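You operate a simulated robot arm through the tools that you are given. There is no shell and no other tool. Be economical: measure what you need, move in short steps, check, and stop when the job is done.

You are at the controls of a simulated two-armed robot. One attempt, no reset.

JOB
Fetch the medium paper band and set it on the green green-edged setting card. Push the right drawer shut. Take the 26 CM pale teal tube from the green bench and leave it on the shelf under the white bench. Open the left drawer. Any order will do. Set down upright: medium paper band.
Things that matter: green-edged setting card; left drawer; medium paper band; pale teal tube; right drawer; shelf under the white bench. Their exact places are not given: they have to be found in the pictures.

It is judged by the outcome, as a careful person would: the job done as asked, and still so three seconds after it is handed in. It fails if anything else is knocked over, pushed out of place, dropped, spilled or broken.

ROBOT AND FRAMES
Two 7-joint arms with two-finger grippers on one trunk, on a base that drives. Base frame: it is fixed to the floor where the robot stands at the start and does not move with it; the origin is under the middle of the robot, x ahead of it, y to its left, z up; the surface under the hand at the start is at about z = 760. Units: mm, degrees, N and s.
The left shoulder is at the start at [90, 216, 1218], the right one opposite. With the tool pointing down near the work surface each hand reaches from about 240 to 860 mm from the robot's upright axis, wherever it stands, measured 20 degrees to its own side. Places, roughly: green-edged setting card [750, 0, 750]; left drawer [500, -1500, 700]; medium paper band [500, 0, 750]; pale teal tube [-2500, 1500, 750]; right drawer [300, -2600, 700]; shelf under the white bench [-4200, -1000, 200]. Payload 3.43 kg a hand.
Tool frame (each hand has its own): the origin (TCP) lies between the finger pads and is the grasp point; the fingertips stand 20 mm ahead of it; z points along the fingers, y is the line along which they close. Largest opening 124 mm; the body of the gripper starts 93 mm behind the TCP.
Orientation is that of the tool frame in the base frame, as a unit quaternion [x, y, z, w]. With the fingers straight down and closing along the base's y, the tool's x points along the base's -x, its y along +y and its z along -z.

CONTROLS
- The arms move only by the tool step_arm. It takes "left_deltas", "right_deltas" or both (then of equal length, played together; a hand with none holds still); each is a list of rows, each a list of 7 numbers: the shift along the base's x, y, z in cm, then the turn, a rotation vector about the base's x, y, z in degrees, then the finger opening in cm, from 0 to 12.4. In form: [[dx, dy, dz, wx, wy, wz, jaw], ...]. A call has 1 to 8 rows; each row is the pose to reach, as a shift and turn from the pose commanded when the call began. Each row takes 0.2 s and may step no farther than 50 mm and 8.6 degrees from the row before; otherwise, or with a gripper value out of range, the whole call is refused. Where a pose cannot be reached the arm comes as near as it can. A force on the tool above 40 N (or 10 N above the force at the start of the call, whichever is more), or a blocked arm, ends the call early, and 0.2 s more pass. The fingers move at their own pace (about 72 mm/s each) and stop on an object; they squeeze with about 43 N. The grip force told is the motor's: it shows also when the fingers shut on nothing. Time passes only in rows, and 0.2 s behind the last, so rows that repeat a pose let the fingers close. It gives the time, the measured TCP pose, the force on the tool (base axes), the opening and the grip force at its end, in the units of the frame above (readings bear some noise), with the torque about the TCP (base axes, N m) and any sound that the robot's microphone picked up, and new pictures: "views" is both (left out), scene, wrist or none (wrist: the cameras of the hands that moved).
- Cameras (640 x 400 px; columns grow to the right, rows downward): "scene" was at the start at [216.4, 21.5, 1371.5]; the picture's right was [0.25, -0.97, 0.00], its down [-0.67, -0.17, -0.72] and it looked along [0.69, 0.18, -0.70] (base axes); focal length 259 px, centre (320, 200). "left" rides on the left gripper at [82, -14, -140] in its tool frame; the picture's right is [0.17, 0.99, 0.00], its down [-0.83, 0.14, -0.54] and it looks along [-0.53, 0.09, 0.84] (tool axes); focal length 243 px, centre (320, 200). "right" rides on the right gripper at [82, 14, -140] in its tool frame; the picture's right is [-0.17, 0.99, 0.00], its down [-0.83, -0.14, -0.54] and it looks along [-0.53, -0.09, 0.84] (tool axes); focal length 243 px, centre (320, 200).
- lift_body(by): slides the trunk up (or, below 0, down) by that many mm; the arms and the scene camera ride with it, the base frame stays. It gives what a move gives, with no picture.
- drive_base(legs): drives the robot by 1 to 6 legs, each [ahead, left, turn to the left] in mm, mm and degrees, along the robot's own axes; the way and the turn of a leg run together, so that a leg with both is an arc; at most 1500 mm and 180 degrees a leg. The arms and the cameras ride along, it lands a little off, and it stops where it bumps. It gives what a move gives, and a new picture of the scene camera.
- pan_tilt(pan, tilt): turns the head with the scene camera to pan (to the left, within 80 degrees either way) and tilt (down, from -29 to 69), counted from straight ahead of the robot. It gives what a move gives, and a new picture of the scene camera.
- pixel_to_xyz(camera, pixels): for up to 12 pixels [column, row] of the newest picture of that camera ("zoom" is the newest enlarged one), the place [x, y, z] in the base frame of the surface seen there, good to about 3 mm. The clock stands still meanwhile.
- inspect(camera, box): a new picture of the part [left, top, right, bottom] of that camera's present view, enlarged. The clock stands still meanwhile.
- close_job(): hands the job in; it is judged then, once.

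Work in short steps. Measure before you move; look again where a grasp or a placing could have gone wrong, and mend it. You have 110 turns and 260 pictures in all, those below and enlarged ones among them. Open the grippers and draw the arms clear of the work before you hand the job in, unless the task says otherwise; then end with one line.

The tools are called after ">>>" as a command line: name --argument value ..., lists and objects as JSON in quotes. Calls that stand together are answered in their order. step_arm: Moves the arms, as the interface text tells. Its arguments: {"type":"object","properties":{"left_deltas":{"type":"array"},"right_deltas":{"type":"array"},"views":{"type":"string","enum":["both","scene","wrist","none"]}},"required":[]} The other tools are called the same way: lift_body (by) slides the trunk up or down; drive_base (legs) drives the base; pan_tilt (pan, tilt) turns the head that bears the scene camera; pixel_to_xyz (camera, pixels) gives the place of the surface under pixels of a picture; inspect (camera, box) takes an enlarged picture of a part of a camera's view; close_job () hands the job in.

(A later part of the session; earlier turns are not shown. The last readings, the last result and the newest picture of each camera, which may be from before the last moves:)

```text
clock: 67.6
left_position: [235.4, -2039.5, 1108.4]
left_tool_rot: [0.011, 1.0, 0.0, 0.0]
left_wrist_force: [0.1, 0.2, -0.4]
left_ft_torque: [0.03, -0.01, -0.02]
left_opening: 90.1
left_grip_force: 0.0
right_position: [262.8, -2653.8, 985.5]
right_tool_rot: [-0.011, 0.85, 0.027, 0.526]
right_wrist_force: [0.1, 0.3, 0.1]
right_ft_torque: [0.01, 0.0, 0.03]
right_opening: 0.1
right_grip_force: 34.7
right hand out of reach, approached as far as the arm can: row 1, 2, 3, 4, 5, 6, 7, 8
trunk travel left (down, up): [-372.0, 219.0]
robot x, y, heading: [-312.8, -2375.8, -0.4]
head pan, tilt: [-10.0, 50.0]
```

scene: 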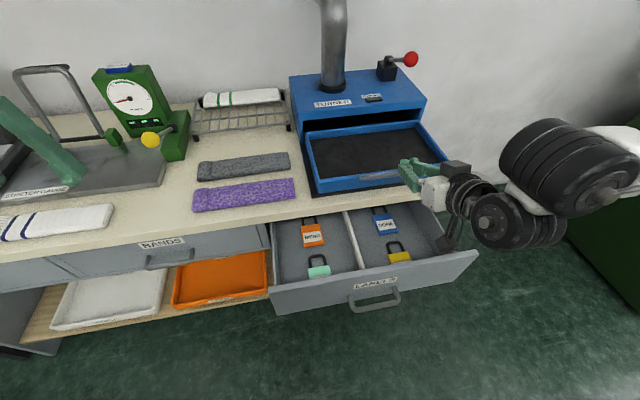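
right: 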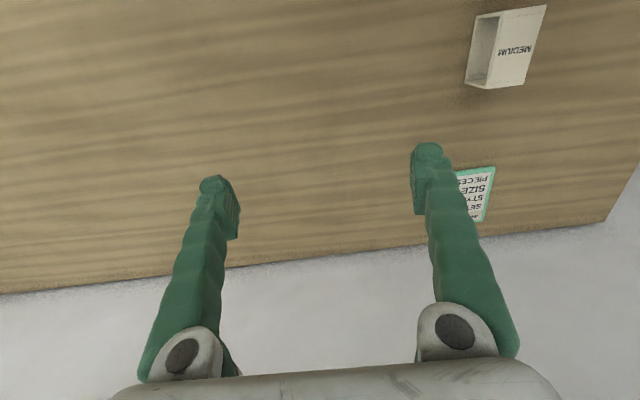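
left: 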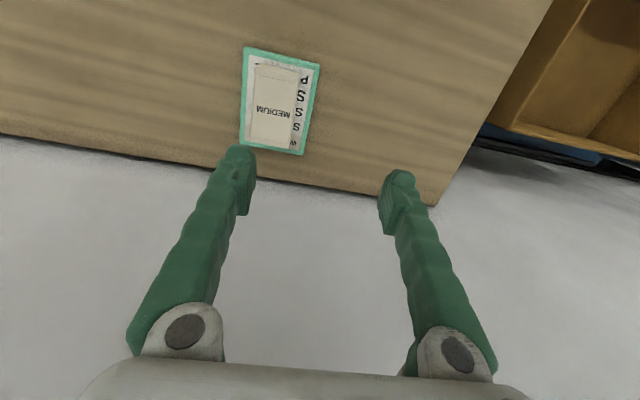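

The arm could not draw back so far with the fingers level. A 45° forward tilt is enough for pushing, so I ease the tilt while drawing back and lowering.

>>> step_arm --right_deltas '[[-2, 0.8, -0.5, 0, 3, 0, 0], [-4.5, 1.6, -1, 0, 6, 0, 0], [-7, 2.4, -2, 0, 9, 0, 0], [-9.5, 3.2, -3, 0, 12, 0, 0], [-12, 4, -4, 0, 15, 0, 0], [-14.5, 5, -5, 0, 18, 0, 0], [-17, 6, -7, 0, 18, 0, 0], [-19, 6.4, -9, 0, 18, 0, 0]]' --views "scene"

```text
clock: 69.4
left_position: [234.6, -2038.7, 1108.3]
left_tool_rot: [0.009, 1.0, -0.001, 0.001]
left_wrist_force: [0.3, -0.6, 0.9]
left_ft_torque: [-0.05, 0.02, -0.01]
left_opening: 89.9
left_grip_force: 0.0
right_position: [173.4, -2649.8, 853.1]
right_tool_rot: [-0.009, 0.921, 0.032, 0.387]
right_wrist_force: [-0.1, -0.6, 0.5]
right_ft_torque: [0.02, 0.01, -0.01]
right_opening: 0.0
right_grip_force: 34.8
right hand out of reach, approached as far as the arm can: row 1, 2, 3, 4, 5, 6, 7, 8
trunk travel left (down, up): [-372.0, 219.0]
robot x, y, heading: [-312.9, -2374.0, -0.5]
head pan, tilt: [-10.0, 50.0]
```

scene: 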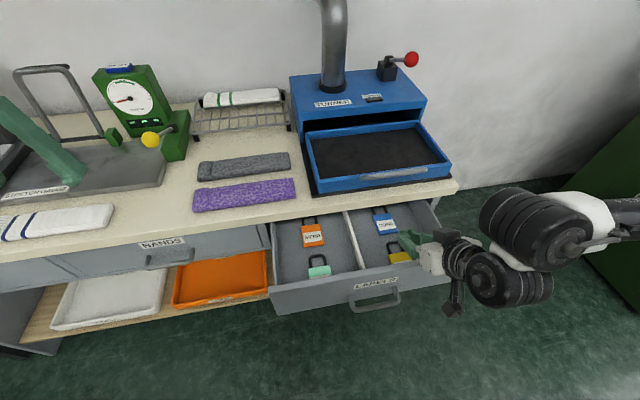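

The arm is too folded to reach in close; raising the trunk will give it room. I lift the trunk 200 mm.

>>> lift_body --by 200

>>> step_arm --right_deltas '[[-3, 1, -3, 0, 0, 0, 0], [-6, 2, -6, 0, 0, 0, 0], [-9, 3, -9, 0, 0, 0, 0], [-11, 4, -12, 0, 0, 0, 0], [-13, 5, -15, 0, 0, 0, 0]]' --views "scene"

```text
clock: 71.6
left_position: [233.4, -2038.7, 1306.7]
left_tool_rot: [0.011, 1.0, 0.0, 0.0]
left_wrist_force: [-0.4, 0.2, -0.1]
left_ft_torque: [0.0, 0.02, -0.02]
left_opening: 90.5
left_grip_force: 0.0
right_position: [176.8, -2647.3, 1050.3]
right_tool_rot: [-0.009, 0.922, 0.029, 0.385]
right_wrist_force: [0.4, -0.2, -0.7]
right_ft_torque: [-0.01, 0.02, -0.02]
right_opening: 0.0
right_grip_force: 34.1
trunk travel left (down, up): [-572.0, 19.0]
robot x, y, heading: [-311.1, -2378.1, -0.5]
head pan, tilt: [-10.0, 50.0]
```

```text
clock: 72.8
left_position: [234.2, -2040.8, 1309.5]
left_tool_rot: [0.01, 1.0, 0.001, 0.001]
left_wrist_force: [0.3, 0.5, -0.4]
left_ft_torque: [0.01, -0.01, -0.01]
left_opening: 89.8
left_grip_force: 0.2
right_position: [45.2, -2599.9, 898.7]
right_tool_rot: [-0.007, 0.922, 0.028, 0.386]
right_wrist_force: [0.0, 0.3, -0.1]
right_ft_torque: [0.02, 0.02, 0.08]
right_opening: 0.1
right_grip_force: 34.4
trunk travel left (down, up): [-572.0, 19.0]
robot x, y, heading: [-310.8, -2376.2, -0.6]
head pan, tilt: [-10.0, 50.0]
```

scene: 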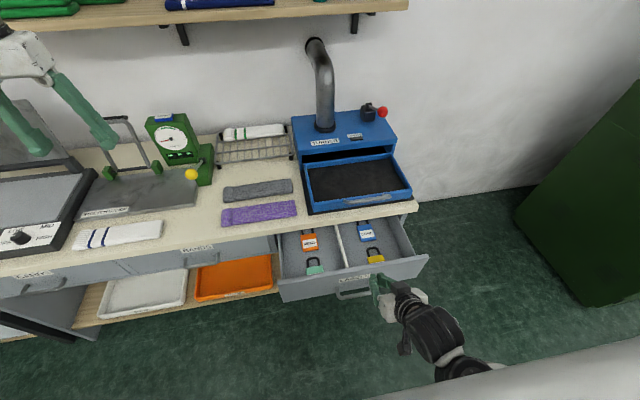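

That works: TCP at (45,-2600,899), tilted 45°. I descend 16.5 cm in front of the drawer panel.

>>> step_arm --right_deltas '[[-0.5, 0.5, -4.5, 0, 0, 0, 0], [-0.5, 1, -9, 0, 0, 0, 0], [-0.5, 1, -13, 0, 0, 0, 0], [-0.5, 1, -16.5, 0, 0, 0, 0], [-0.5, 1, -16.5, 0, 0, 0, 0]]' --views "both"

```text
clock: 74.0
left_position: [233.8, -2039.2, 1308.1]
left_tool_rot: [0.01, 1.0, 0.0, 0.001]
left_wrist_force: [0.6, -0.3, -0.2]
left_ft_torque: [0.0, 0.0, 0.0]
left_opening: 89.7
left_grip_force: 0.1
right_position: [42.8, -2588.0, 736.3]
right_tool_rot: [-0.008, 0.922, 0.029, 0.385]
right_wrist_force: [0.2, 0.5, -0.5]
right_ft_torque: [0.02, 0.01, 0.01]
right_opening: 0.2
right_grip_force: 34.5
trunk travel left (down, up): [-572.0, 19.0]
robot x, y, heading: [-310.2, -2378.2, -0.7]
head pan, tilt: [-10.0, 50.0]
```

scene: 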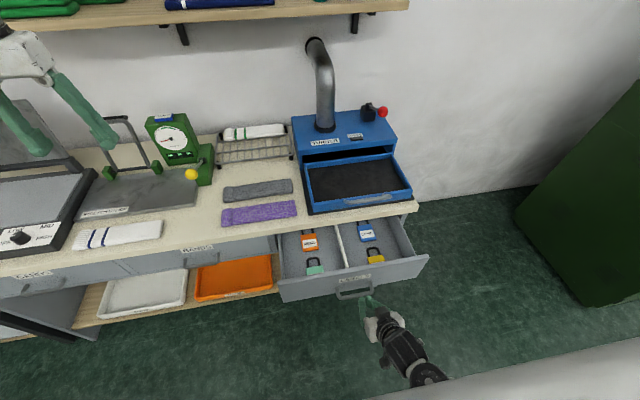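
right: 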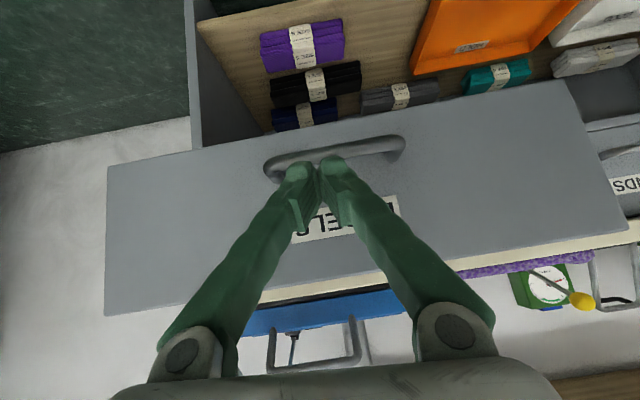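

The fingertips point at the panel between handle and label. I push forward gently.

>>> step_arm --right_deltas '[[2, 0, 0, 0, 0, 0, 0], [4, 0, 0, 0, 0, 0, 0], [5.2, 0, 0, 0, 0, 0, 0], [6.4, 0, 0, 0, 0, 0, 0], [7.8, 0, 0, 0, 0, 0, 0], [9.2, 0, 0, 0, 0, 0, 0], [10.8, 0, 0, 0, 0, 0, 0], [12.4, 0, 0, 0, 0, 0, 0]]' --views "scene"

```text
clock: 75.8
left_position: [235.4, -2039.9, 1307.7]
left_tool_rot: [0.01, 1.0, 0.0, 0.001]
left_wrist_force: [-0.6, -0.7, -0.2]
left_ft_torque: [-0.02, 0.0, 0.02]
left_opening: 90.1
left_grip_force: 0.1
right_position: [165.9, -2587.2, 737.8]
right_tool_rot: [-0.008, 0.922, 0.028, 0.385]
right_wrist_force: [-1.1, 0.1, -0.8]
right_ft_torque: [0.02, 0.02, 0.01]
right_opening: 0.1
right_grip_force: 34.8
trunk travel left (down, up): [-572.0, 19.0]
robot x, y, heading: [-311.3, -2372.0, -0.8]
head pan, tilt: [-10.0, 50.0]
```

scene: 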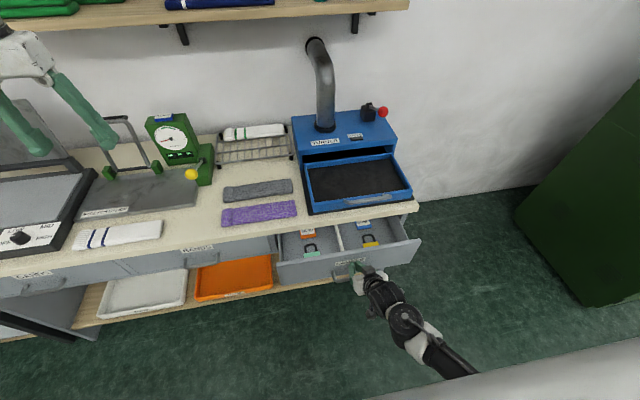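

The drawer is sliding in easily. I keep pushing.

>>> step_arm --right_deltas '[[1.5, 0, 0, 0, 0, 0, 0], [3, 0, 0, 0, 0, 0, 0], [4.5, 0, 0, 0, 0, 0, 0], [6, 0, 0, 0, 0, 0, 0], [7.5, 0, 0, 0, 0, 0, 0], [9, 0, 0, 0, 0, 0, 0], [10.5, 0, 0, 0, 0, 0, 0], [11.5, 0, 0, 0, 0, 0, 0]]' --views "none"

>>> step_arm --right_deltas '[[1, 0, 0, 0, 0, 0, 0], [2, 0, 0, 0, 0, 0, 0], [3, 0, 0, 0, 0, 0, 0], [4, 0, 0, 0, 0, 0, 0], [5, 0, 0, 0, 0, 0, 0]]' --views "scene"

```text
clock: 77.6
left_position: [234.0, -2039.7, 1307.9]
left_tool_rot: [0.009, 1.0, 0.0, 0.001]
left_wrist_force: [-0.2, 0.5, 0.5]
left_ft_torque: [-0.03, -0.03, 0.0]
left_opening: 90.0
left_grip_force: 0.1
right_position: [282.2, -2586.7, 737.5]
right_tool_rot: [-0.008, 0.922, 0.029, 0.386]
right_wrist_force: [-0.8, 0.5, -0.9]
right_ft_torque: [-0.01, 0.03, -0.01]
right_opening: 0.3
right_grip_force: 33.9
trunk travel left (down, up): [-572.0, 19.0]
robot x, y, heading: [-310.7, -2373.2, -0.8]
head pan, tilt: [-10.0, 50.0]
```

```text
clock: 79.0
left_position: [232.2, -2040.2, 1309.1]
left_tool_rot: [0.011, 1.0, -0.002, 0.002]
left_wrist_force: [0.4, -0.3, -0.3]
left_ft_torque: [-0.01, -0.02, 0.03]
left_opening: 89.6
left_grip_force: 0.0
right_position: [319.9, -2587.3, 729.7]
right_tool_rot: [-0.008, 0.926, 0.028, 0.377]
right_wrist_force: [-22.6, 0.2, 7.1]
right_ft_torque: [-0.07, -0.21, -0.08]
right_opening: 0.1
right_grip_force: 34.5
trunk travel left (down, up): [-572.0, 19.0]
robot x, y, heading: [-313.5, -2374.3, -0.7]
head pan, tilt: [-10.0, 50.0]
stopped in row 5 (right hand): the force on the tool passed its limit at 48 N (the readings are from after the stop); the commanded pose is now the measured one
```

scene: 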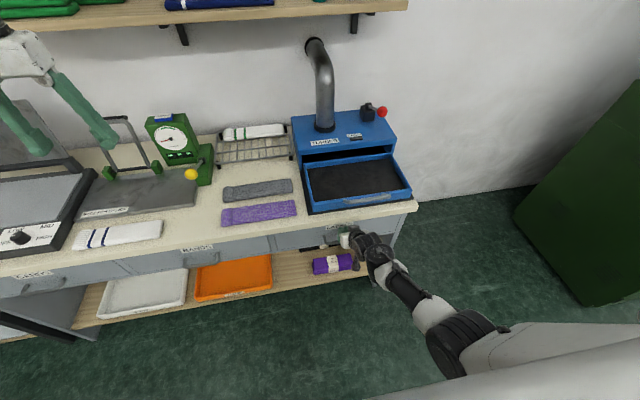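

The force rose to 48 N, so the drawer is against its stop. I back the hand off and check that the front is flush.

>>> step_arm --right_deltas '[[-1, 0, 0.5, 0, 0, 0, 0], [-4, 0, 1, 0, 0, 0, 0], [-8, 0, 1.5, 0, 0, 0, 0], [-13, 0, 2, 0, 0, 0, 0], [-18, 0, 3, 0, 0, 0, 0], [-22, 0, 5, 0, 0, 0, 0], [-24, 0, 9, 0, 0, 0, 0], [-24, 0, 13, 0, 0, 0, 0]]' --views "scene"

>>> pixel_to_xyz --camera "scene" --pixels '[[290, 244], [320, 236], [345, 238], [385, 225], [230, 255], [150, 265], [205, 262]]'

>>> inspect --camera "scene" --box '[240, 180, 440, 300]'

```text
refused: row 4 steps farther than a row can; nothing moved
```

```text
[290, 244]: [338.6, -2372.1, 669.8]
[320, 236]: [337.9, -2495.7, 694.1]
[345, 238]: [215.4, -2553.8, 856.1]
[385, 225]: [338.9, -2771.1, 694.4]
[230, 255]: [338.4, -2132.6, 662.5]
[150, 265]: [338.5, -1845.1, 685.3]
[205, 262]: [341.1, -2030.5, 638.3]
```

```text
3.20 times, centred on (340, 240) of scene
```

zoom: 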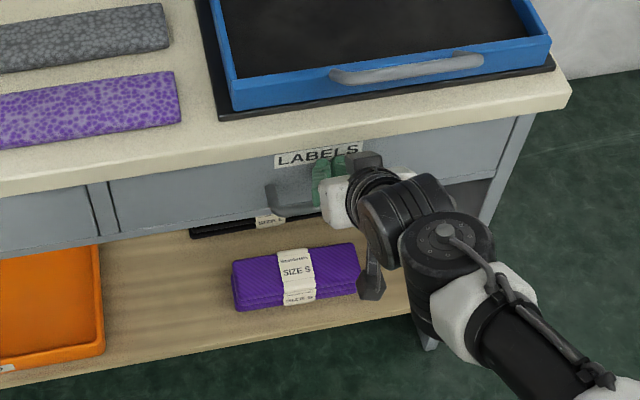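

The LABELS front is at x≈338, flush with the others, so it is shut. I retreat in permitted steps.

>>> step_arm --right_deltas '[[-1, 0, 0.5, 0, 0, 0, 0], [-4, 0, 1, 0, 0, 0, 0], [-8, 0, 1.5, 0, 0, 0, 0], [-12, 0, 2, 0, 0, 0, 0], [-16, 0, 3, 0, 0, 0, 0], [-20, 0, 5, 0, 0, 0, 0], [-23, 0, 8, 0, 0, 0, 0], [-24, 0, 12, 0, 0, 0, 0]]' --views "none"

>>> inspect --camera "scene" --box '[0, 230, 240, 320]'

```text
clock: 80.8
left_position: [233.3, -2038.4, 1309.1]
left_tool_rot: [0.01, 1.0, -0.001, 0.002]
left_wrist_force: [-0.2, 0.2, -0.3]
left_ft_torque: [0.0, 0.0, 0.02]
left_opening: 90.0
left_grip_force: 0.1
right_position: [85.6, -2587.4, 853.8]
right_tool_rot: [-0.008, 0.924, 0.028, 0.38]
right_wrist_force: [-0.3, 0.5, 1.4]
right_ft_torque: [0.02, 0.03, -0.02]
right_opening: 0.1
right_grip_force: 34.8
trunk travel left (down, up): [-572.0, 19.0]
robot x, y, heading: [-315.2, -2374.4, -0.9]
head pan, tilt: [-10.0, 50.0]
```

```text
2.67 times, centred on (120, 275) of scene
```

zoom: 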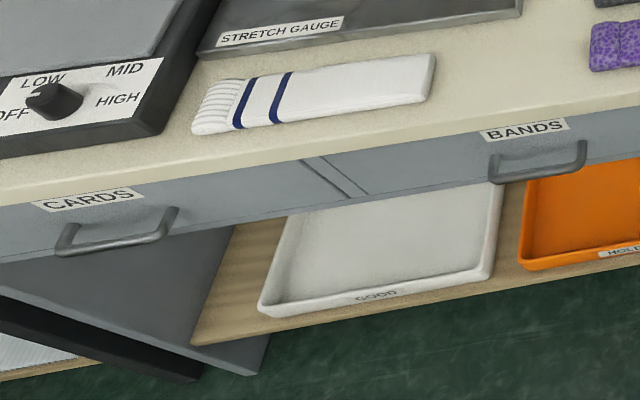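

Now for the left (CARDS) drawer: its U-shaped handle protrudes from the face at x≈339. I drive back left so my right shoulder faces it (y≈-1290).

>>> drive_base --legs '[[0, 0, 0.8], [0, 1085, 0]]'

>>> pan_tilt --pan -20 --tilt 50

```text
clock: 95.7
left_position: [230.0, -960.6, 1308.8]
left_tool_rot: [0.005, 1.0, 0.0, 0.0]
left_wrist_force: [0.3, -0.6, -0.3]
left_ft_torque: [0.0, 0.0, 0.01]
left_opening: 90.2
left_grip_force: 0.1
right_position: [89.1, -1507.7, 853.6]
right_tool_rot: [-0.014, 0.924, 0.031, 0.38]
right_wrist_force: [0.1, 0.0, 0.4]
right_ft_torque: [0.0, -0.02, -0.01]
right_opening: 0.3
right_grip_force: 34.4
trunk travel left (down, up): [-572.0, 19.0]
robot x, y, heading: [-308.5, -1301.6, 0.0]
head pan, tilt: [-10.0, 50.0]
```

scene: 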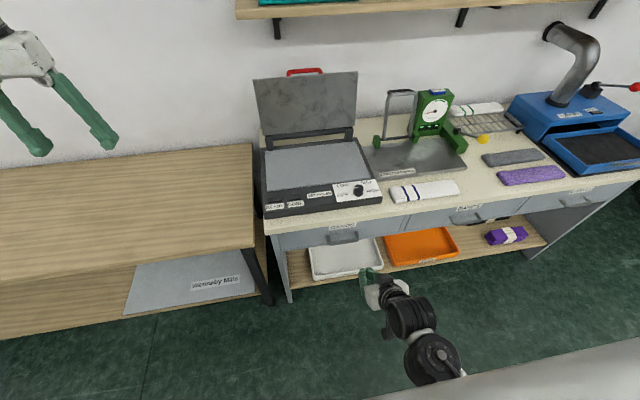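

```text
clock: 96.4
left_position: [231.1, -959.6, 1308.5]
left_tool_rot: [0.005, 1.0, 0.0, 0.001]
left_wrist_force: [0.4, -0.1, 0.6]
left_ft_torque: [-0.01, 0.03, 0.02]
left_opening: 89.8
left_grip_force: 0.0
right_position: [88.6, -1509.5, 853.6]
right_tool_rot: [-0.013, 0.924, 0.03, 0.38]
right_wrist_force: [0.3, 0.0, 0.7]
right_ft_torque: [0.0, -0.01, 0.0]
right_opening: 0.2
right_grip_force: 34.4
trunk travel left (down, up): [-572.0, 19.0]
robot x, y, heading: [-312.7, -1298.3, -0.1]
head pan, tilt: [-20.0, 50.0]
```

scene: 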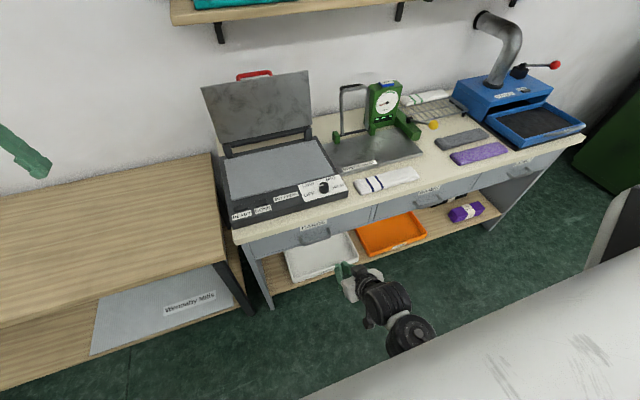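

The handle of CARDS is at about (315,236). I enlarge it and measure.

>>> inspect --camera "scene" --box '[280, 210, 360, 260]'

>>> pixel_to_xyz --camera "zoom" --pixels '[[320, 200], [200, 230], [230, 250], [270, 245], [320, 228], [370, 213], [380, 180], [270, 150], [240, 252]]'

```text
8.00 times, centred on (320, 235) of scene
```

zoom: 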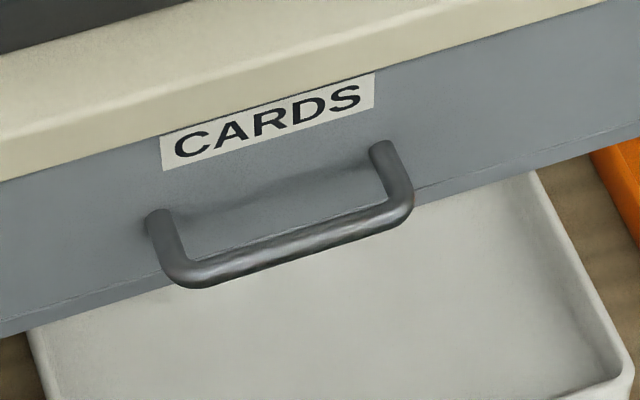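

```text
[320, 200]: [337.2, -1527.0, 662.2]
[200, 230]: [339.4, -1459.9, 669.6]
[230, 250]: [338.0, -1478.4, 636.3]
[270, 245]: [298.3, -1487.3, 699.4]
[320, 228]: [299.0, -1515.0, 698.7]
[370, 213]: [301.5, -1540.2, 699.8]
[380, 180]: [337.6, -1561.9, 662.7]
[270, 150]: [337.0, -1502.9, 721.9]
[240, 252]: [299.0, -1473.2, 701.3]
```

The bar's front surface is at x≈299, z≈700 on top, centred at y≈-1507. I roll the right hand +90° about its finger axis so that the jaws close vertically across the bar.

>>> step_arm --right_deltas '[[0, 0, 0, 5.98, 0, -6.04, 2], [0, 0, 0, 11.95, 0, -12.08, 4], [0, 0, 0, 17.9, 0, -18.1, 6], [0, 0, 0, 23.9, 0, -24.15, 6], [0, 0, 0, 29.9, 0, -30.2, 6], [0, 0, 0, 35.85, 0, -36.25, 6], [0, 0, 0, 41.8, 0, -42.3, 6], [0, 0, 0, 47.8, 0, -48.3, 6]]' --views "scene"

```text
clock: 98.4
left_position: [230.8, -959.9, 1309.6]
left_tool_rot: [0.005, 1.0, 0.0, 0.002]
left_wrist_force: [0.5, -0.8, 0.0]
left_ft_torque: [0.01, 0.04, 0.01]
left_opening: 90.0
left_grip_force: 0.1
right_position: [82.9, -1541.5, 845.4]
right_tool_rot: [0.479, 0.779, 0.212, 0.345]
right_wrist_force: [0.1, -0.2, -1.0]
right_ft_torque: [-0.01, -0.01, 0.01]
right_opening: 59.9
right_grip_force: 0.1
trunk travel left (down, up): [-572.0, 19.0]
robot x, y, heading: [-310.1, -1300.9, 0.1]
head pan, tilt: [-20.0, 50.0]
stopped in row 8 (right hand): the arm was blocked; the commanded pose is now the measured one
```

scene: 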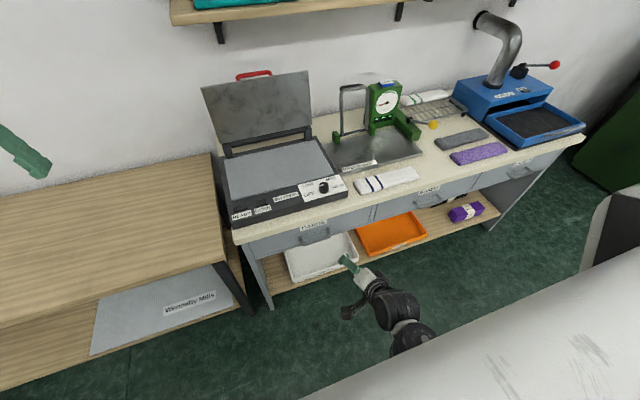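

The wrist stopped at about 63° of roll. I move forward, where the arm is less folded, and try to finish the roll there.

>>> step_arm --right_deltas '[[4, 1, 0, 0, 0, 0, 6], [8, 2, -1, 0, 0, 0, 6], [11, 3.4, -2, 0, 0, 0, 6], [11, 3.4, -2, 5.2, 0, -4.7, 6], [11, 3.4, -2, 10.4, 0, -9.4, 6], [11, 3.4, -2, 15.6, 0, -14.1, 6], [11, 3.4, -2, 20, 0, -18.1, 6]]' --views "none"

```text
clock: 99.6
left_position: [231.3, -961.2, 1309.2]
left_tool_rot: [0.005, 1.0, 0.0, 0.002]
left_wrist_force: [-0.8, 0.6, 0.0]
left_ft_torque: [0.02, -0.01, -0.02]
left_opening: 90.2
left_grip_force: 0.0
right_position: [175.9, -1583.6, 806.5]
right_tool_rot: [0.512, 0.761, 0.188, 0.351]
right_wrist_force: [0.1, 0.1, -0.8]
right_ft_torque: [0.02, 0.06, -0.02]
right_opening: 60.0
right_grip_force: 0.0
trunk travel left (down, up): [-572.0, 19.0]
robot x, y, heading: [-311.3, -1297.7, 0.1]
head pan, tilt: [-20.0, 50.0]
stopped in row 5 (right hand): the arm was blocked; the commanded pose is now the measured one
```

The roll is limited in that direction, so I go the other way: back through neutral towards -90°, keeping clear of the bench.

>>> step_arm --right_deltas '[[-1, 1, 1, -6.18, 0.62, 5.8, 6], [-2, 2, 2, -12.36, 1.24, 11.6, 6], [-2.6, 3, 3, -18.54, 1.86, 17.4, 6], [-2.6, 4, 3, -24.7, 2.5, 23.2, 6], [-2.6, 5, 3, -30.9, 3.1, 29, 6], [-2.6, 6, 3, -37.1, 3.7, 34.8, 6], [-2.6, 7, 3, -43.3, 4.3, 40.6, 6], [-2.6, 7.5, 3, -49.4, 5, 46.4, 6]]' --views "none"

```text
clock: 101.4
left_position: [231.4, -960.9, 1308.7]
left_tool_rot: [0.006, 1.0, -0.001, 0.001]
left_wrist_force: [0.2, -0.8, 0.7]
left_ft_torque: [0.01, 0.0, -0.01]
left_opening: 90.0
left_grip_force: 0.0
right_position: [149.1, -1507.4, 837.4]
right_tool_rot: [-0.002, 0.917, -0.041, 0.396]
right_wrist_force: [0.1, 0.2, 0.8]
right_ft_torque: [-0.01, 0.04, 0.0]
right_opening: 59.7
right_grip_force: 0.0
trunk travel left (down, up): [-572.0, 19.0]
robot x, y, heading: [-312.5, -1300.9, -0.1]
head pan, tilt: [-20.0, 50.0]
```

The roll is back at neutral with 47° tilt. I continue rolling in the negative direction.

>>> step_arm --right_deltas '[[0, 0, 0, -6.18, 0.62, 5.8, 6], [0, 0, 0, -12.36, 1.24, 11.6, 6], [0, 0, 0, -18.54, 1.86, 17.4, 6], [0, 0, 0, -24.7, 2.5, 23.2, 6], [0, 0, 0, -30.9, 3.1, 29, 6], [0, 0, 0, -37.1, 3.7, 34.8, 6], [0, 0, 0, -43.3, 4.3, 40.6, 6], [0, 0, 0, -49.4, 5, 46.4, 6]]' --views "none"

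>>> step_arm --right_deltas '[[0, 0, 0, -6, 0.6, 5.6, 6], [0, 0, 0, -11, 1.1, 10.3, 6], [0, 0, 0, -16, 1.6, 15, 6]]' --views "both"

```text
clock: 103.2
left_position: [232.1, -960.2, 1308.7]
left_tool_rot: [0.005, 1.0, 0.0, 0.001]
left_wrist_force: [0.3, -0.3, -0.2]
left_ft_torque: [0.01, 0.0, -0.04]
left_opening: 89.9
left_grip_force: 0.1
right_position: [149.6, -1508.9, 837.9]
right_tool_rot: [-0.513, 0.76, -0.255, 0.306]
right_wrist_force: [0.2, 0.6, 1.0]
right_ft_torque: [0.0, -0.01, 0.03]
right_opening: 59.9
right_grip_force: 0.0
trunk travel left (down, up): [-572.0, 19.0]
robot x, y, heading: [-313.4, -1303.7, -0.2]
head pan, tilt: [-20.0, 50.0]
```

```text
clock: 104.0
left_position: [231.2, -960.3, 1309.1]
left_tool_rot: [0.005, 1.0, -0.001, -0.001]
left_wrist_force: [-0.4, 0.0, 0.0]
left_ft_torque: [0.05, 0.0, -0.01]
left_opening: 90.1
left_grip_force: 0.1
right_position: [148.3, -1508.7, 835.6]
right_tool_rot: [0.649, -0.648, 0.309, -0.252]
right_wrist_force: [-0.8, 0.2, 0.3]
right_ft_torque: [-0.01, 0.01, -0.01]
right_opening: 59.9
right_grip_force: 0.0
trunk travel left (down, up): [-572.0, 19.0]
robot x, y, heading: [-314.7, -1304.0, -0.2]
head pan, tilt: [-20.0, 50.0]
```

scene: 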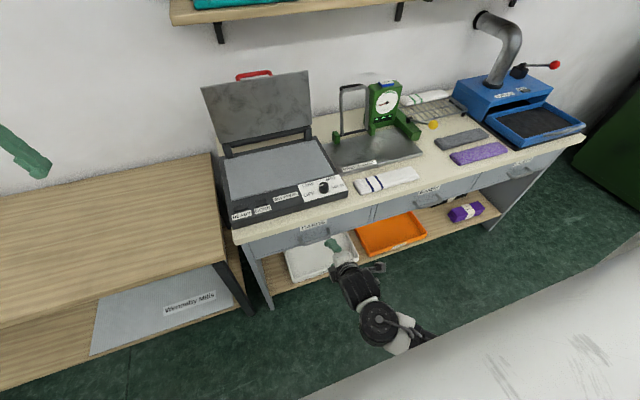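
right: 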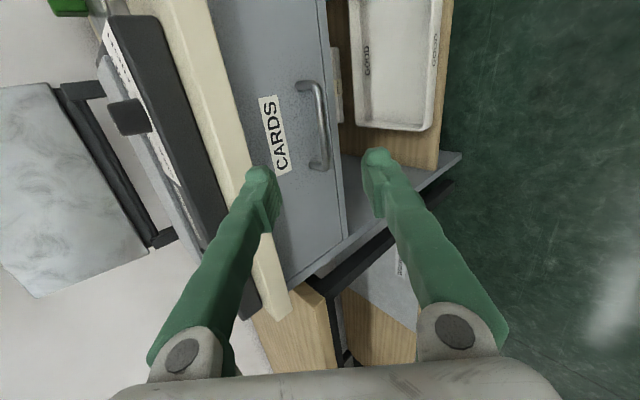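

Now the jaws close nearly vertically and the handle is seen at (315,125) in the wrist view. I level the fingers a further 20° and move to a stand-off 100 mm short of the bar.

>>> step_arm --right_deltas '[[1, 0, -2.5, 0, -5, 1, 5], [2, 0, -5, 0, -10, 2, 5], [3.5, 0.1, -7.5, 0, -15, 3, 5], [5.5, 0.1, -10, 0, -20, 4, 5], [5.5, 0.1, -10, 0, -20, 4, 5]]' --views "both"

```text
clock: 105.2
left_position: [229.9, -960.0, 1309.1]
left_tool_rot: [0.006, 1.0, 0.001, 0.002]
left_wrist_force: [-0.3, -0.1, -0.5]
left_ft_torque: [-0.02, -0.01, 0.04]
left_opening: 89.8
left_grip_force: 0.2
right_position: [205.0, -1506.1, 737.9]
right_tool_rot: [0.606, -0.573, 0.407, -0.373]
right_wrist_force: [0.0, 0.0, 0.7]
right_ft_torque: [0.0, 0.01, 0.0]
right_opening: 49.9
right_grip_force: 0.0
trunk travel left (down, up): [-572.0, 19.0]
robot x, y, heading: [-310.3, -1305.2, -0.1]
head pan, tilt: [-20.0, 50.0]
```

scene: 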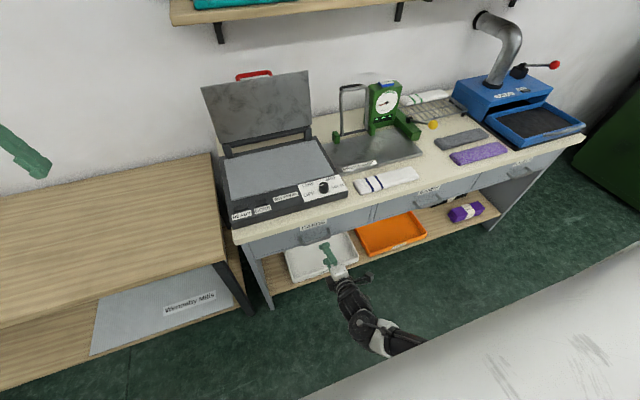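
right: 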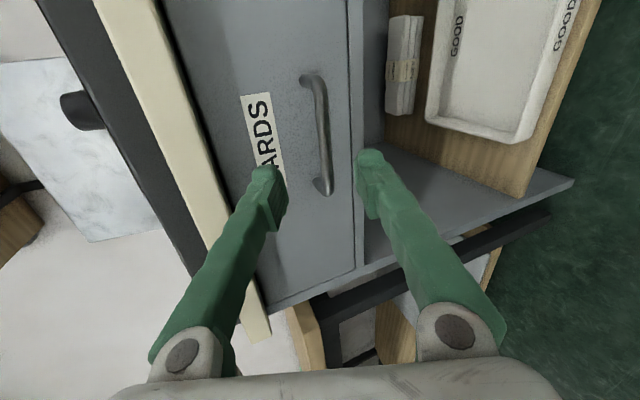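

The fingers straddle the bar's height. I measure the bar once more through the wrist camera at (320,130).

>>> pixel_to_xyz --camera "right" --pixels '[[320, 110], [322, 140], [324, 165], [322, 125], [285, 130], [345, 130]]'

```text
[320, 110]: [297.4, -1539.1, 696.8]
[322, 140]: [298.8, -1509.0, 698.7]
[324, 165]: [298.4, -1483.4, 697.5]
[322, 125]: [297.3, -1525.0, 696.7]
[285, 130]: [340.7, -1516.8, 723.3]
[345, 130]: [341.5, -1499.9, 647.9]
```

The bar lies at about (303, 694). I advance along the fingers 10 cm onto it and close.

>>> step_arm --right_deltas '[[3.5, 0, -1.6, 0, 0, 0, 4.5], [6.5, 0, -2.9, 0, 0, 0, 4.2], [8.5, 0, -3.8, 0, 0, 0, 4.2], [9.5, 0, -4.25, 0, 0, 0, 4.2], [9.5, 0, -4.25, 0, 0, 0, 4.2], [9.5, 0, -4.25, 0, 0, 0, 2], [9.5, 0, -4.25, 0, 0, 0, 0.8], [9.5, 0, -4.25, 0, 0, 0, 0.8]]' --views "wrist"

```text
clock: 107.0
left_position: [231.3, -959.0, 1308.6]
left_tool_rot: [0.006, 1.0, 0.0, 0.001]
left_wrist_force: [-0.6, -0.4, -0.7]
left_ft_torque: [-0.01, 0.04, -0.02]
left_opening: 89.9
left_grip_force: 0.0
right_position: [298.2, -1505.7, 694.7]
right_tool_rot: [0.608, -0.573, 0.405, -0.371]
right_wrist_force: [-1.4, 2.2, -8.9]
right_ft_torque: [0.09, 0.0, -0.01]
right_opening: 12.9
right_grip_force: 4.8
trunk travel left (down, up): [-572.0, 19.0]
robot x, y, heading: [-315.0, -1302.7, -0.3]
head pan, tilt: [-20.0, 50.0]
```

right: 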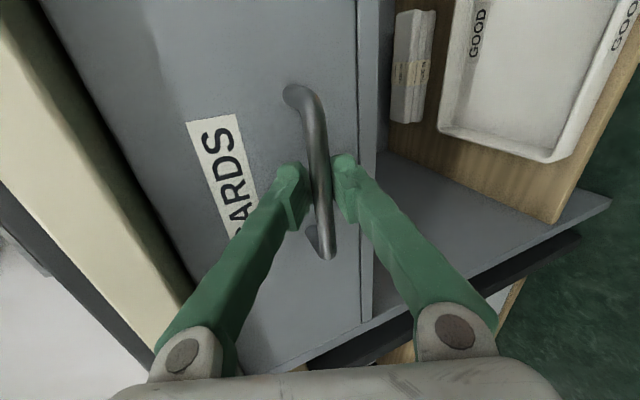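

The jaws hold the bar (12.9 mm). I grip fully and pull straight back.

>>> step_arm --right_deltas '[[0, 0, 0.1, 0, 0, 0, 0], [-1.5, 0, 0.1, 0, 0, 0, 0], [-3, 0, 0.1, 0, 0, 0, 0], [-5, 0, 0.1, 0, 0, 0, 0], [-7, 0, 0.1, 0, 0, 0, 0], [-9, 0, 0.1, 0, 0, 0, 0], [-11, 0, 0.1, 0, 0, 0, 0], [-13, 0, 0.1, 0, 0, 0, 0]]' --views "scene"

```text
clock: 108.8
left_position: [232.1, -962.1, 1308.5]
left_tool_rot: [0.004, 1.0, 0.0, 0.0]
left_wrist_force: [0.5, -0.1, 0.0]
left_ft_torque: [0.0, -0.01, 0.01]
left_opening: 89.8
left_grip_force: 0.1
right_position: [167.6, -1506.0, 693.0]
right_tool_rot: [0.609, -0.574, 0.405, -0.369]
right_wrist_force: [-1.2, 3.8, -34.3]
right_ft_torque: [1.11, 0.04, 0.27]
right_opening: 8.4
right_grip_force: 42.8
trunk travel left (down, up): [-572.0, 19.0]
robot x, y, heading: [-311.3, -1301.4, 0.1]
head pan, tilt: [-20.0, 50.0]
```

scene: 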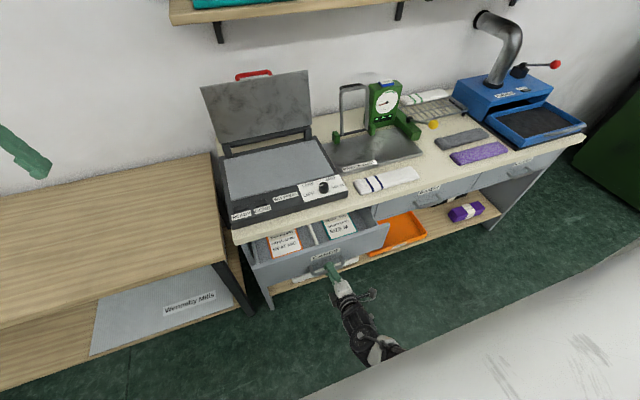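

The drawer is opening, with cards visible inside. There is a downward load on the tool, so I ease the height slightly and keep pulling.

>>> step_arm --right_deltas '[[-1.5, 0, -0.3, 0, 0, 0, 0], [-3, 0, -0.3, 0, 0, 0, 0], [-4.5, 0, -0.3, 0, 0, 0, 0], [-6, 0, -0.3, 0, 0, 0, 0], [-7.5, 0, -0.3, 0, 0, 0, 0], [-9, 0, -0.3, 0, 0, 0, 0]]' --views "scene"

```text
clock: 110.2
left_position: [232.2, -960.9, 1309.4]
left_tool_rot: [0.005, 1.0, 0.0, 0.001]
left_wrist_force: [0.3, 0.3, -0.8]
left_ft_torque: [-0.02, 0.03, 0.05]
left_opening: 90.0
left_grip_force: 0.1
right_position: [81.1, -1505.6, 692.2]
right_tool_rot: [0.607, -0.573, 0.407, -0.37]
right_wrist_force: [0.5, 0.4, -24.0]
right_ft_torque: [0.83, 0.06, -1.01]
right_opening: 8.4
right_grip_force: 42.3
trunk travel left (down, up): [-572.0, 19.0]
robot x, y, heading: [-315.5, -1304.5, 0.2]
head pan, tilt: [-20.0, 50.0]
```

scene: 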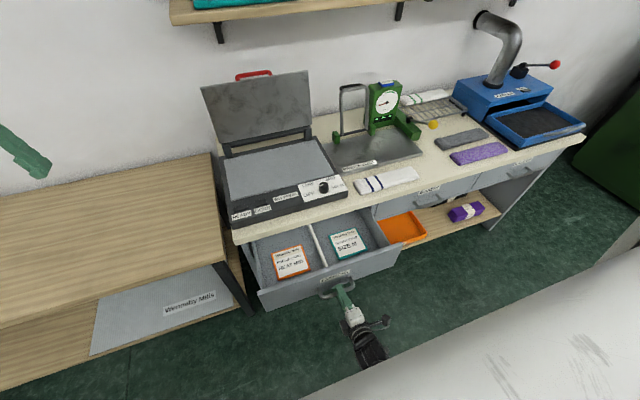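

It is open about 217 mm. I pull on gently to find its stop.

>>> step_arm --right_deltas '[[-1, 0, -0.1, 0, 0, 0, 0], [-2, 0, -0.1, 0, 0, 0, 0], [-3, 0, -0.1, 0, 0, 0, 0], [-4, 0, -0.1, 0, 0, 0, 0], [-5, 0, -0.1, 0, 0, 0, 0], [-6, 0, -0.1, 0, 0, 0, 0], [-7, 0, -0.1, 0, 0, 0, 0]]' --views "scene"

```text
clock: 111.8
left_position: [231.1, -961.6, 1309.3]
left_tool_rot: [0.006, 1.0, 0.0, 0.001]
left_wrist_force: [0.4, -0.3, -0.1]
left_ft_torque: [0.0, -0.05, -0.03]
left_opening: 90.0
left_grip_force: 0.1
right_position: [11.9, -1505.5, 693.1]
right_tool_rot: [0.606, -0.572, 0.409, -0.373]
right_wrist_force: [0.7, -0.6, -11.3]
right_ft_torque: [0.99, 0.0, -0.49]
right_opening: 8.1
right_grip_force: 42.0
trunk travel left (down, up): [-572.0, 19.0]
robot x, y, heading: [-312.7, -1303.9, 0.1]
head pan, tilt: [-20.0, 50.0]
```

scene: 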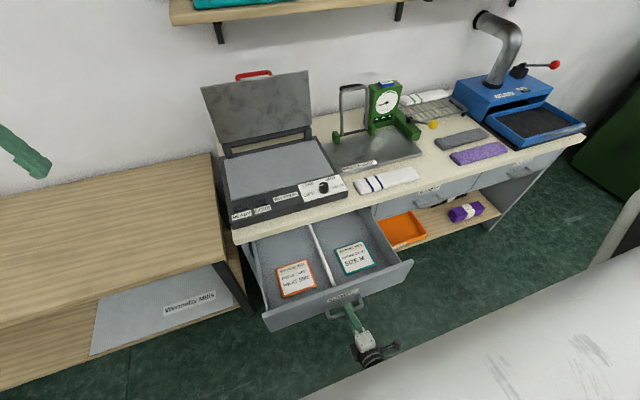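

It is open 286 mm and still free. A few centimetres more, watching the force.

>>> step_arm --right_deltas '[[-1, 0, 0, 0, 0, 0, 0], [-2, 0, 0, 0, 0, 0, 0], [-3, 0, 0, 0, 0, 0, 0], [-4, 0, 0, 0, 0, 0, 0]]' --views "none"

```text
clock: 112.8
left_position: [232.0, -961.8, 1309.8]
left_tool_rot: [0.005, 1.0, 0.0, 0.0]
left_wrist_force: [-0.2, 0.2, -0.6]
left_ft_torque: [-0.03, -0.03, -0.01]
left_opening: 89.9
left_grip_force: 0.0
right_position: [-29.1, -1507.2, 692.6]
right_tool_rot: [0.607, -0.573, 0.407, -0.372]
right_wrist_force: [1.3, -0.8, -8.7]
right_ft_torque: [1.11, -0.03, -0.25]
right_opening: 7.9
right_grip_force: 42.0
trunk travel left (down, up): [-572.0, 19.0]
robot x, y, heading: [-310.3, -1300.2, -0.3]
head pan, tilt: [-20.0, 50.0]
```

It is open 327 mm, ample. I release the bar and back the fingers off.

>>> step_arm --right_deltas '[[0, 0, 0, 0, 0, 0, 2], [0, 0, 0, 0, 0, 0, 4.5], [0, 0, 0, 0, 0, 0, 4.5], [-1.5, 0, 0.6, 0, 0, 0, 4.5], [-3, 0, 1.2, 0, 0, 0, 4.5], [-4.5, 0, 2, 0, 0, 0, 4.5]]' --views "both"

```text
clock: 114.2
left_position: [230.7, -960.2, 1308.5]
left_tool_rot: [0.005, 1.0, 0.0, 0.001]
left_wrist_force: [-0.3, 1.1, 0.2]
left_ft_torque: [-0.04, -0.01, 0.02]
left_opening: 90.1
left_grip_force: 0.0
right_position: [-75.8, -1506.7, 713.1]
right_tool_rot: [0.607, -0.571, 0.408, -0.373]
right_wrist_force: [0.8, 1.0, 0.6]
right_ft_torque: [0.05, -0.02, 0.0]
right_opening: 45.4
right_grip_force: 0.0
trunk travel left (down, up): [-572.0, 19.0]
robot x, y, heading: [-309.2, -1304.6, 0.2]
head pan, tilt: [-20.0, 50.0]
```

scene: 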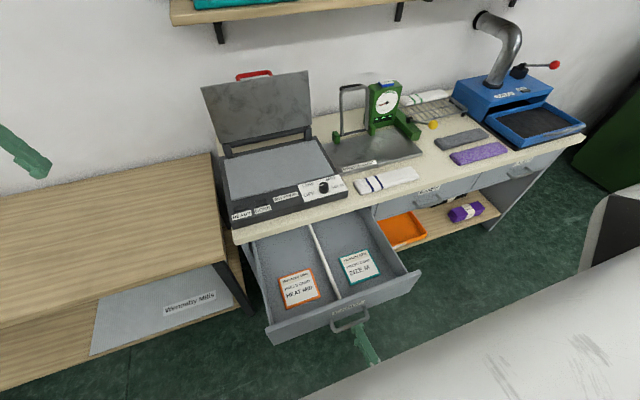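
right: 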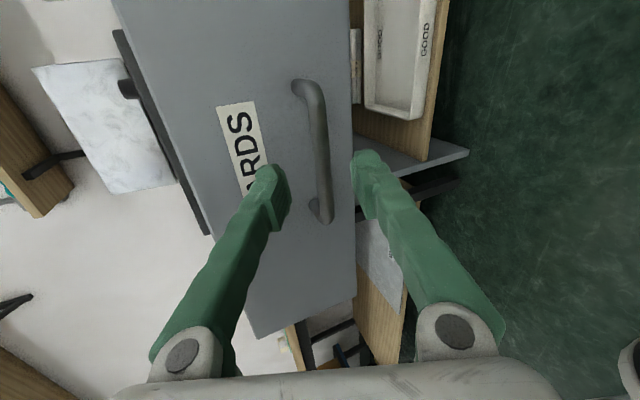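

The left drawer stays open and the hand is free. I raise the right hand, then strafe left back to the start area.

>>> step_arm --right_deltas '[[-2, 0, 1, 0, 0, 0, 4.5], [-2.5, 0, 5, 0, 0, 0, 4.5], [-2.5, 0, 10, 0, 0, 0, 4.5], [-2.5, 0, 15, 0, 0, 0, 4.5], [-2.5, 0, 20, 0, 0, 0, 4.5], [-2.5, 0, 25, 0, 0, 0, 4.5], [0, 0, 29, 0, 0, 0, 4.5]]' --views "none"

>>> drive_base --legs '[[0, 1290, 0], [0, 0, 90]]'

>>> pan_tilt --pan 60 --tilt 20

```text
clock: 115.9
left_position: [231.0, -961.1, 1309.2]
left_tool_rot: [0.006, 1.0, 0.0, 0.001]
left_wrist_force: [-0.4, 0.1, 0.0]
left_ft_torque: [0.02, 0.02, 0.02]
left_opening: 90.1
left_grip_force: 0.0
right_position: [-118.6, -1514.4, 923.0]
right_tool_rot: [0.683, -0.535, 0.39, -0.309]
right_wrist_force: [-0.2, -0.1, 0.6]
right_ft_torque: [0.03, -0.01, -0.03]
right_opening: 45.0
right_grip_force: 0.1
trunk travel left (down, up): [-572.0, 19.0]
robot x, y, heading: [-308.4, -1301.3, -0.2]
head pan, tilt: [-20.0, 50.0]
stopped in row 7 (right hand): the arm was blocked; the commanded pose is now the measured one
```

```text
clock: 138.8
left_position: [-691.5, 531.1, 1308.0]
left_tool_rot: [0.722, -0.692, -0.001, -0.001]
left_wrist_force: [-0.2, -1.0, 0.4]
left_ft_torque: [0.0, 0.01, -0.01]
left_opening: 90.0
left_grip_force: 0.2
right_position: [-121.0, 209.4, 923.3]
right_tool_rot: [0.858, 0.127, 0.044, -0.496]
right_wrist_force: [-0.3, -0.4, 0.0]
right_ft_torque: [-0.02, 0.01, 0.0]
right_opening: 45.2
right_grip_force: 0.1
trunk travel left (down, up): [-572.0, 19.0]
robot x, y, heading: [-320.4, 7.1, 92.8]
head pan, tilt: [-20.0, 50.0]
```

scene: 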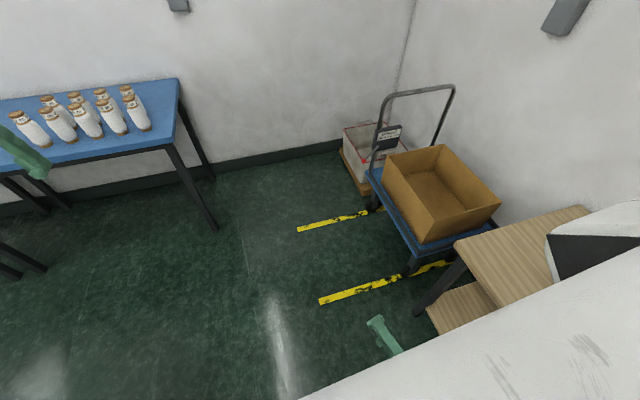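

```text
clock: 140.4
left_position: [-691.0, 530.0, 1307.9]
left_tool_rot: [0.722, -0.692, -0.001, -0.001]
left_wrist_force: [-0.5, -0.3, 0.2]
left_ft_torque: [0.03, -0.01, -0.02]
left_opening: 89.9
left_grip_force: 0.0
right_position: [-119.8, 209.6, 922.0]
right_tool_rot: [0.858, 0.127, 0.044, -0.496]
right_wrist_force: [0.4, -0.1, 0.2]
right_ft_torque: [-0.03, 0.0, 0.01]
right_opening: 45.2
right_grip_force: 0.0
trunk travel left (down, up): [-572.0, 19.0]
robot x, y, heading: [-320.2, 6.5, 92.6]
head pan, tilt: [60.0, 20.0]
```

scene: 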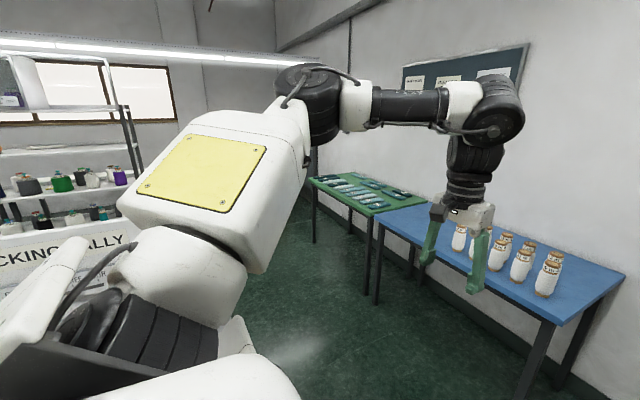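

The green bench with tubes is seen at about (370,195), beyond a blue bench along the far wall. I measure and enlarge it.

>>> pixel_to_xyz --camera "scene" --pixels '[[370, 214], [425, 197], [312, 184], [345, 175], [545, 318], [378, 305], [380, 232], [300, 330], [370, 190]]'

>>> inspect --camera "scene" --box '[300, 150, 440, 250]'

>>> pan_tilt --pan 75 --tilt 55

```text
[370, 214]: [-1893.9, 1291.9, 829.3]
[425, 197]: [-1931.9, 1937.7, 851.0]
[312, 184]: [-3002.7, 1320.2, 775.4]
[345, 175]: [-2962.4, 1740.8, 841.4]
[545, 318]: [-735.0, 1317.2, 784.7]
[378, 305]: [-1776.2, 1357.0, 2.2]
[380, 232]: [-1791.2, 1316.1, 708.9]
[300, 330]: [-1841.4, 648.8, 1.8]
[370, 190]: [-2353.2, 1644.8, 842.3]
```

```text
4.00 times, centred on (370, 200) of scene
```

zoom: 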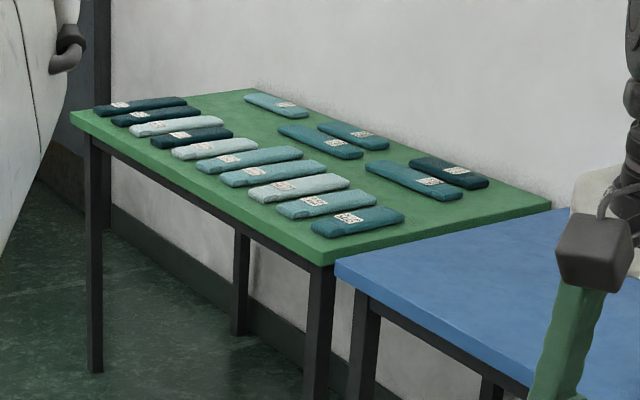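

```text
clock: 141.4
left_position: [-692.3, 530.6, 1309.3]
left_tool_rot: [0.721, -0.693, -0.001, 0.0]
left_wrist_force: [0.6, -0.1, 0.1]
left_ft_torque: [-0.01, -0.03, -0.02]
left_opening: 90.0
left_grip_force: 0.0
right_position: [-119.5, 209.0, 922.4]
right_tool_rot: [0.858, 0.126, 0.044, -0.495]
right_wrist_force: [0.9, 1.5, 0.5]
right_ft_torque: [0.02, 0.0, 0.03]
right_opening: 44.9
right_grip_force: 0.1
trunk travel left (down, up): [-572.0, 19.0]
robot x, y, heading: [-321.7, 6.0, 92.9]
head pan, tilt: [75.0, 55.0]
```

scene: 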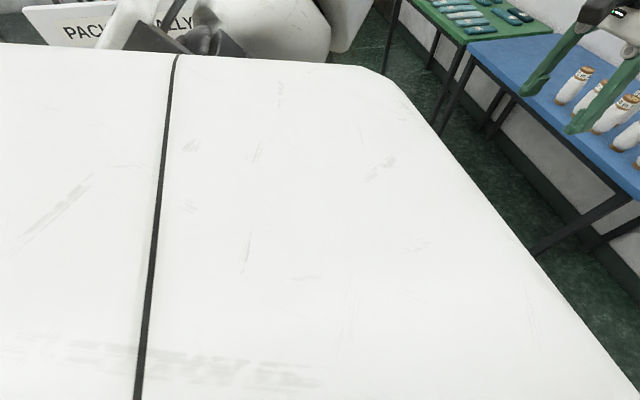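

The bench bears many tubes in several shades, each with a length label. I check where the packing station stands before driving on.

>>> pixel_to_xyz --camera "scene" --pixels '[[80, 30], [175, 15], [30, 15], [350, 20], [375, 45], [10, 30]]'

>>> drive_base --legs '[[480, 0, 0]]'

>>> pan_tilt --pan 80 --tilt 15

```text
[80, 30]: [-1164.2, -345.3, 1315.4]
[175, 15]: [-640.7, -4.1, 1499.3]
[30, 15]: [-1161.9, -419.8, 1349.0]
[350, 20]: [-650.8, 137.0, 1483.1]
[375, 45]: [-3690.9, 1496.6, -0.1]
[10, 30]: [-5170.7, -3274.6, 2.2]
```

```text
clock: 144.8
left_position: [-711.8, 1011.1, 1310.3]
left_tool_rot: [0.72, -0.694, -0.002, -0.001]
left_wrist_force: [0.5, -0.1, -0.1]
left_ft_torque: [0.0, -0.01, -0.03]
left_opening: 89.9
left_grip_force: 0.2
right_position: [-141.7, 688.7, 922.0]
right_tool_rot: [0.858, 0.126, 0.043, -0.496]
right_wrist_force: [0.0, 0.7, 0.1]
right_ft_torque: [0.03, 0.04, 0.01]
right_opening: 45.1
right_grip_force: 0.2
trunk travel left (down, up): [-572.0, 19.0]
robot x, y, heading: [-345.3, 483.2, 92.8]
head pan, tilt: [75.0, 55.0]
```

scene: 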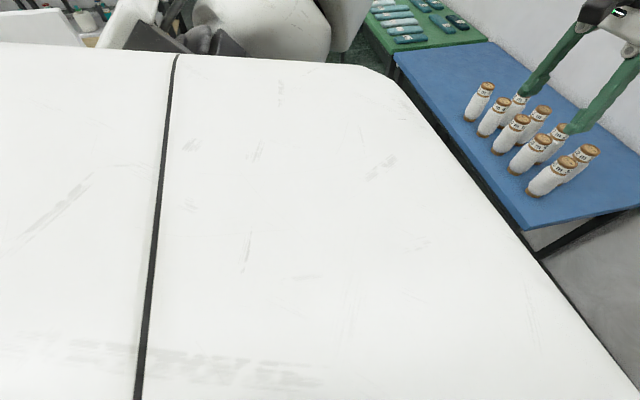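

```text
clock: 145.9
left_position: [-712.0, 1011.1, 1309.1]
left_tool_rot: [0.72, -0.694, -0.001, 0.0]
left_wrist_force: [-0.5, 0.6, -0.7]
left_ft_torque: [0.0, -0.01, 0.03]
left_opening: 89.9
left_grip_force: 0.0
right_position: [-141.5, 688.4, 922.0]
right_tool_rot: [0.858, 0.126, 0.046, -0.496]
right_wrist_force: [-0.9, -0.1, 0.2]
right_ft_torque: [-0.02, 0.03, 0.0]
right_opening: 45.2
right_grip_force: 0.1
trunk travel left (down, up): [-572.0, 19.0]
robot x, y, heading: [-348.3, 486.6, 92.4]
head pan, tilt: [80.0, 15.0]
```

scene: 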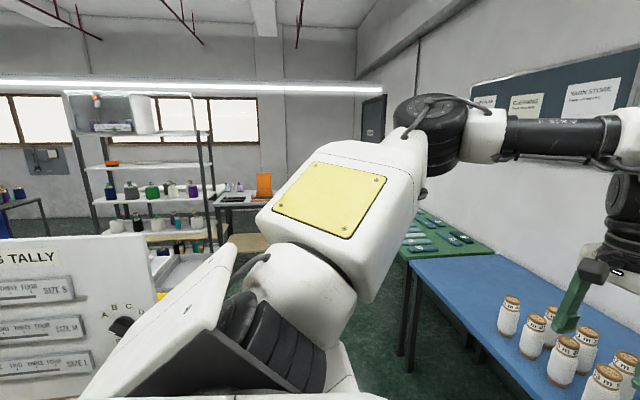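

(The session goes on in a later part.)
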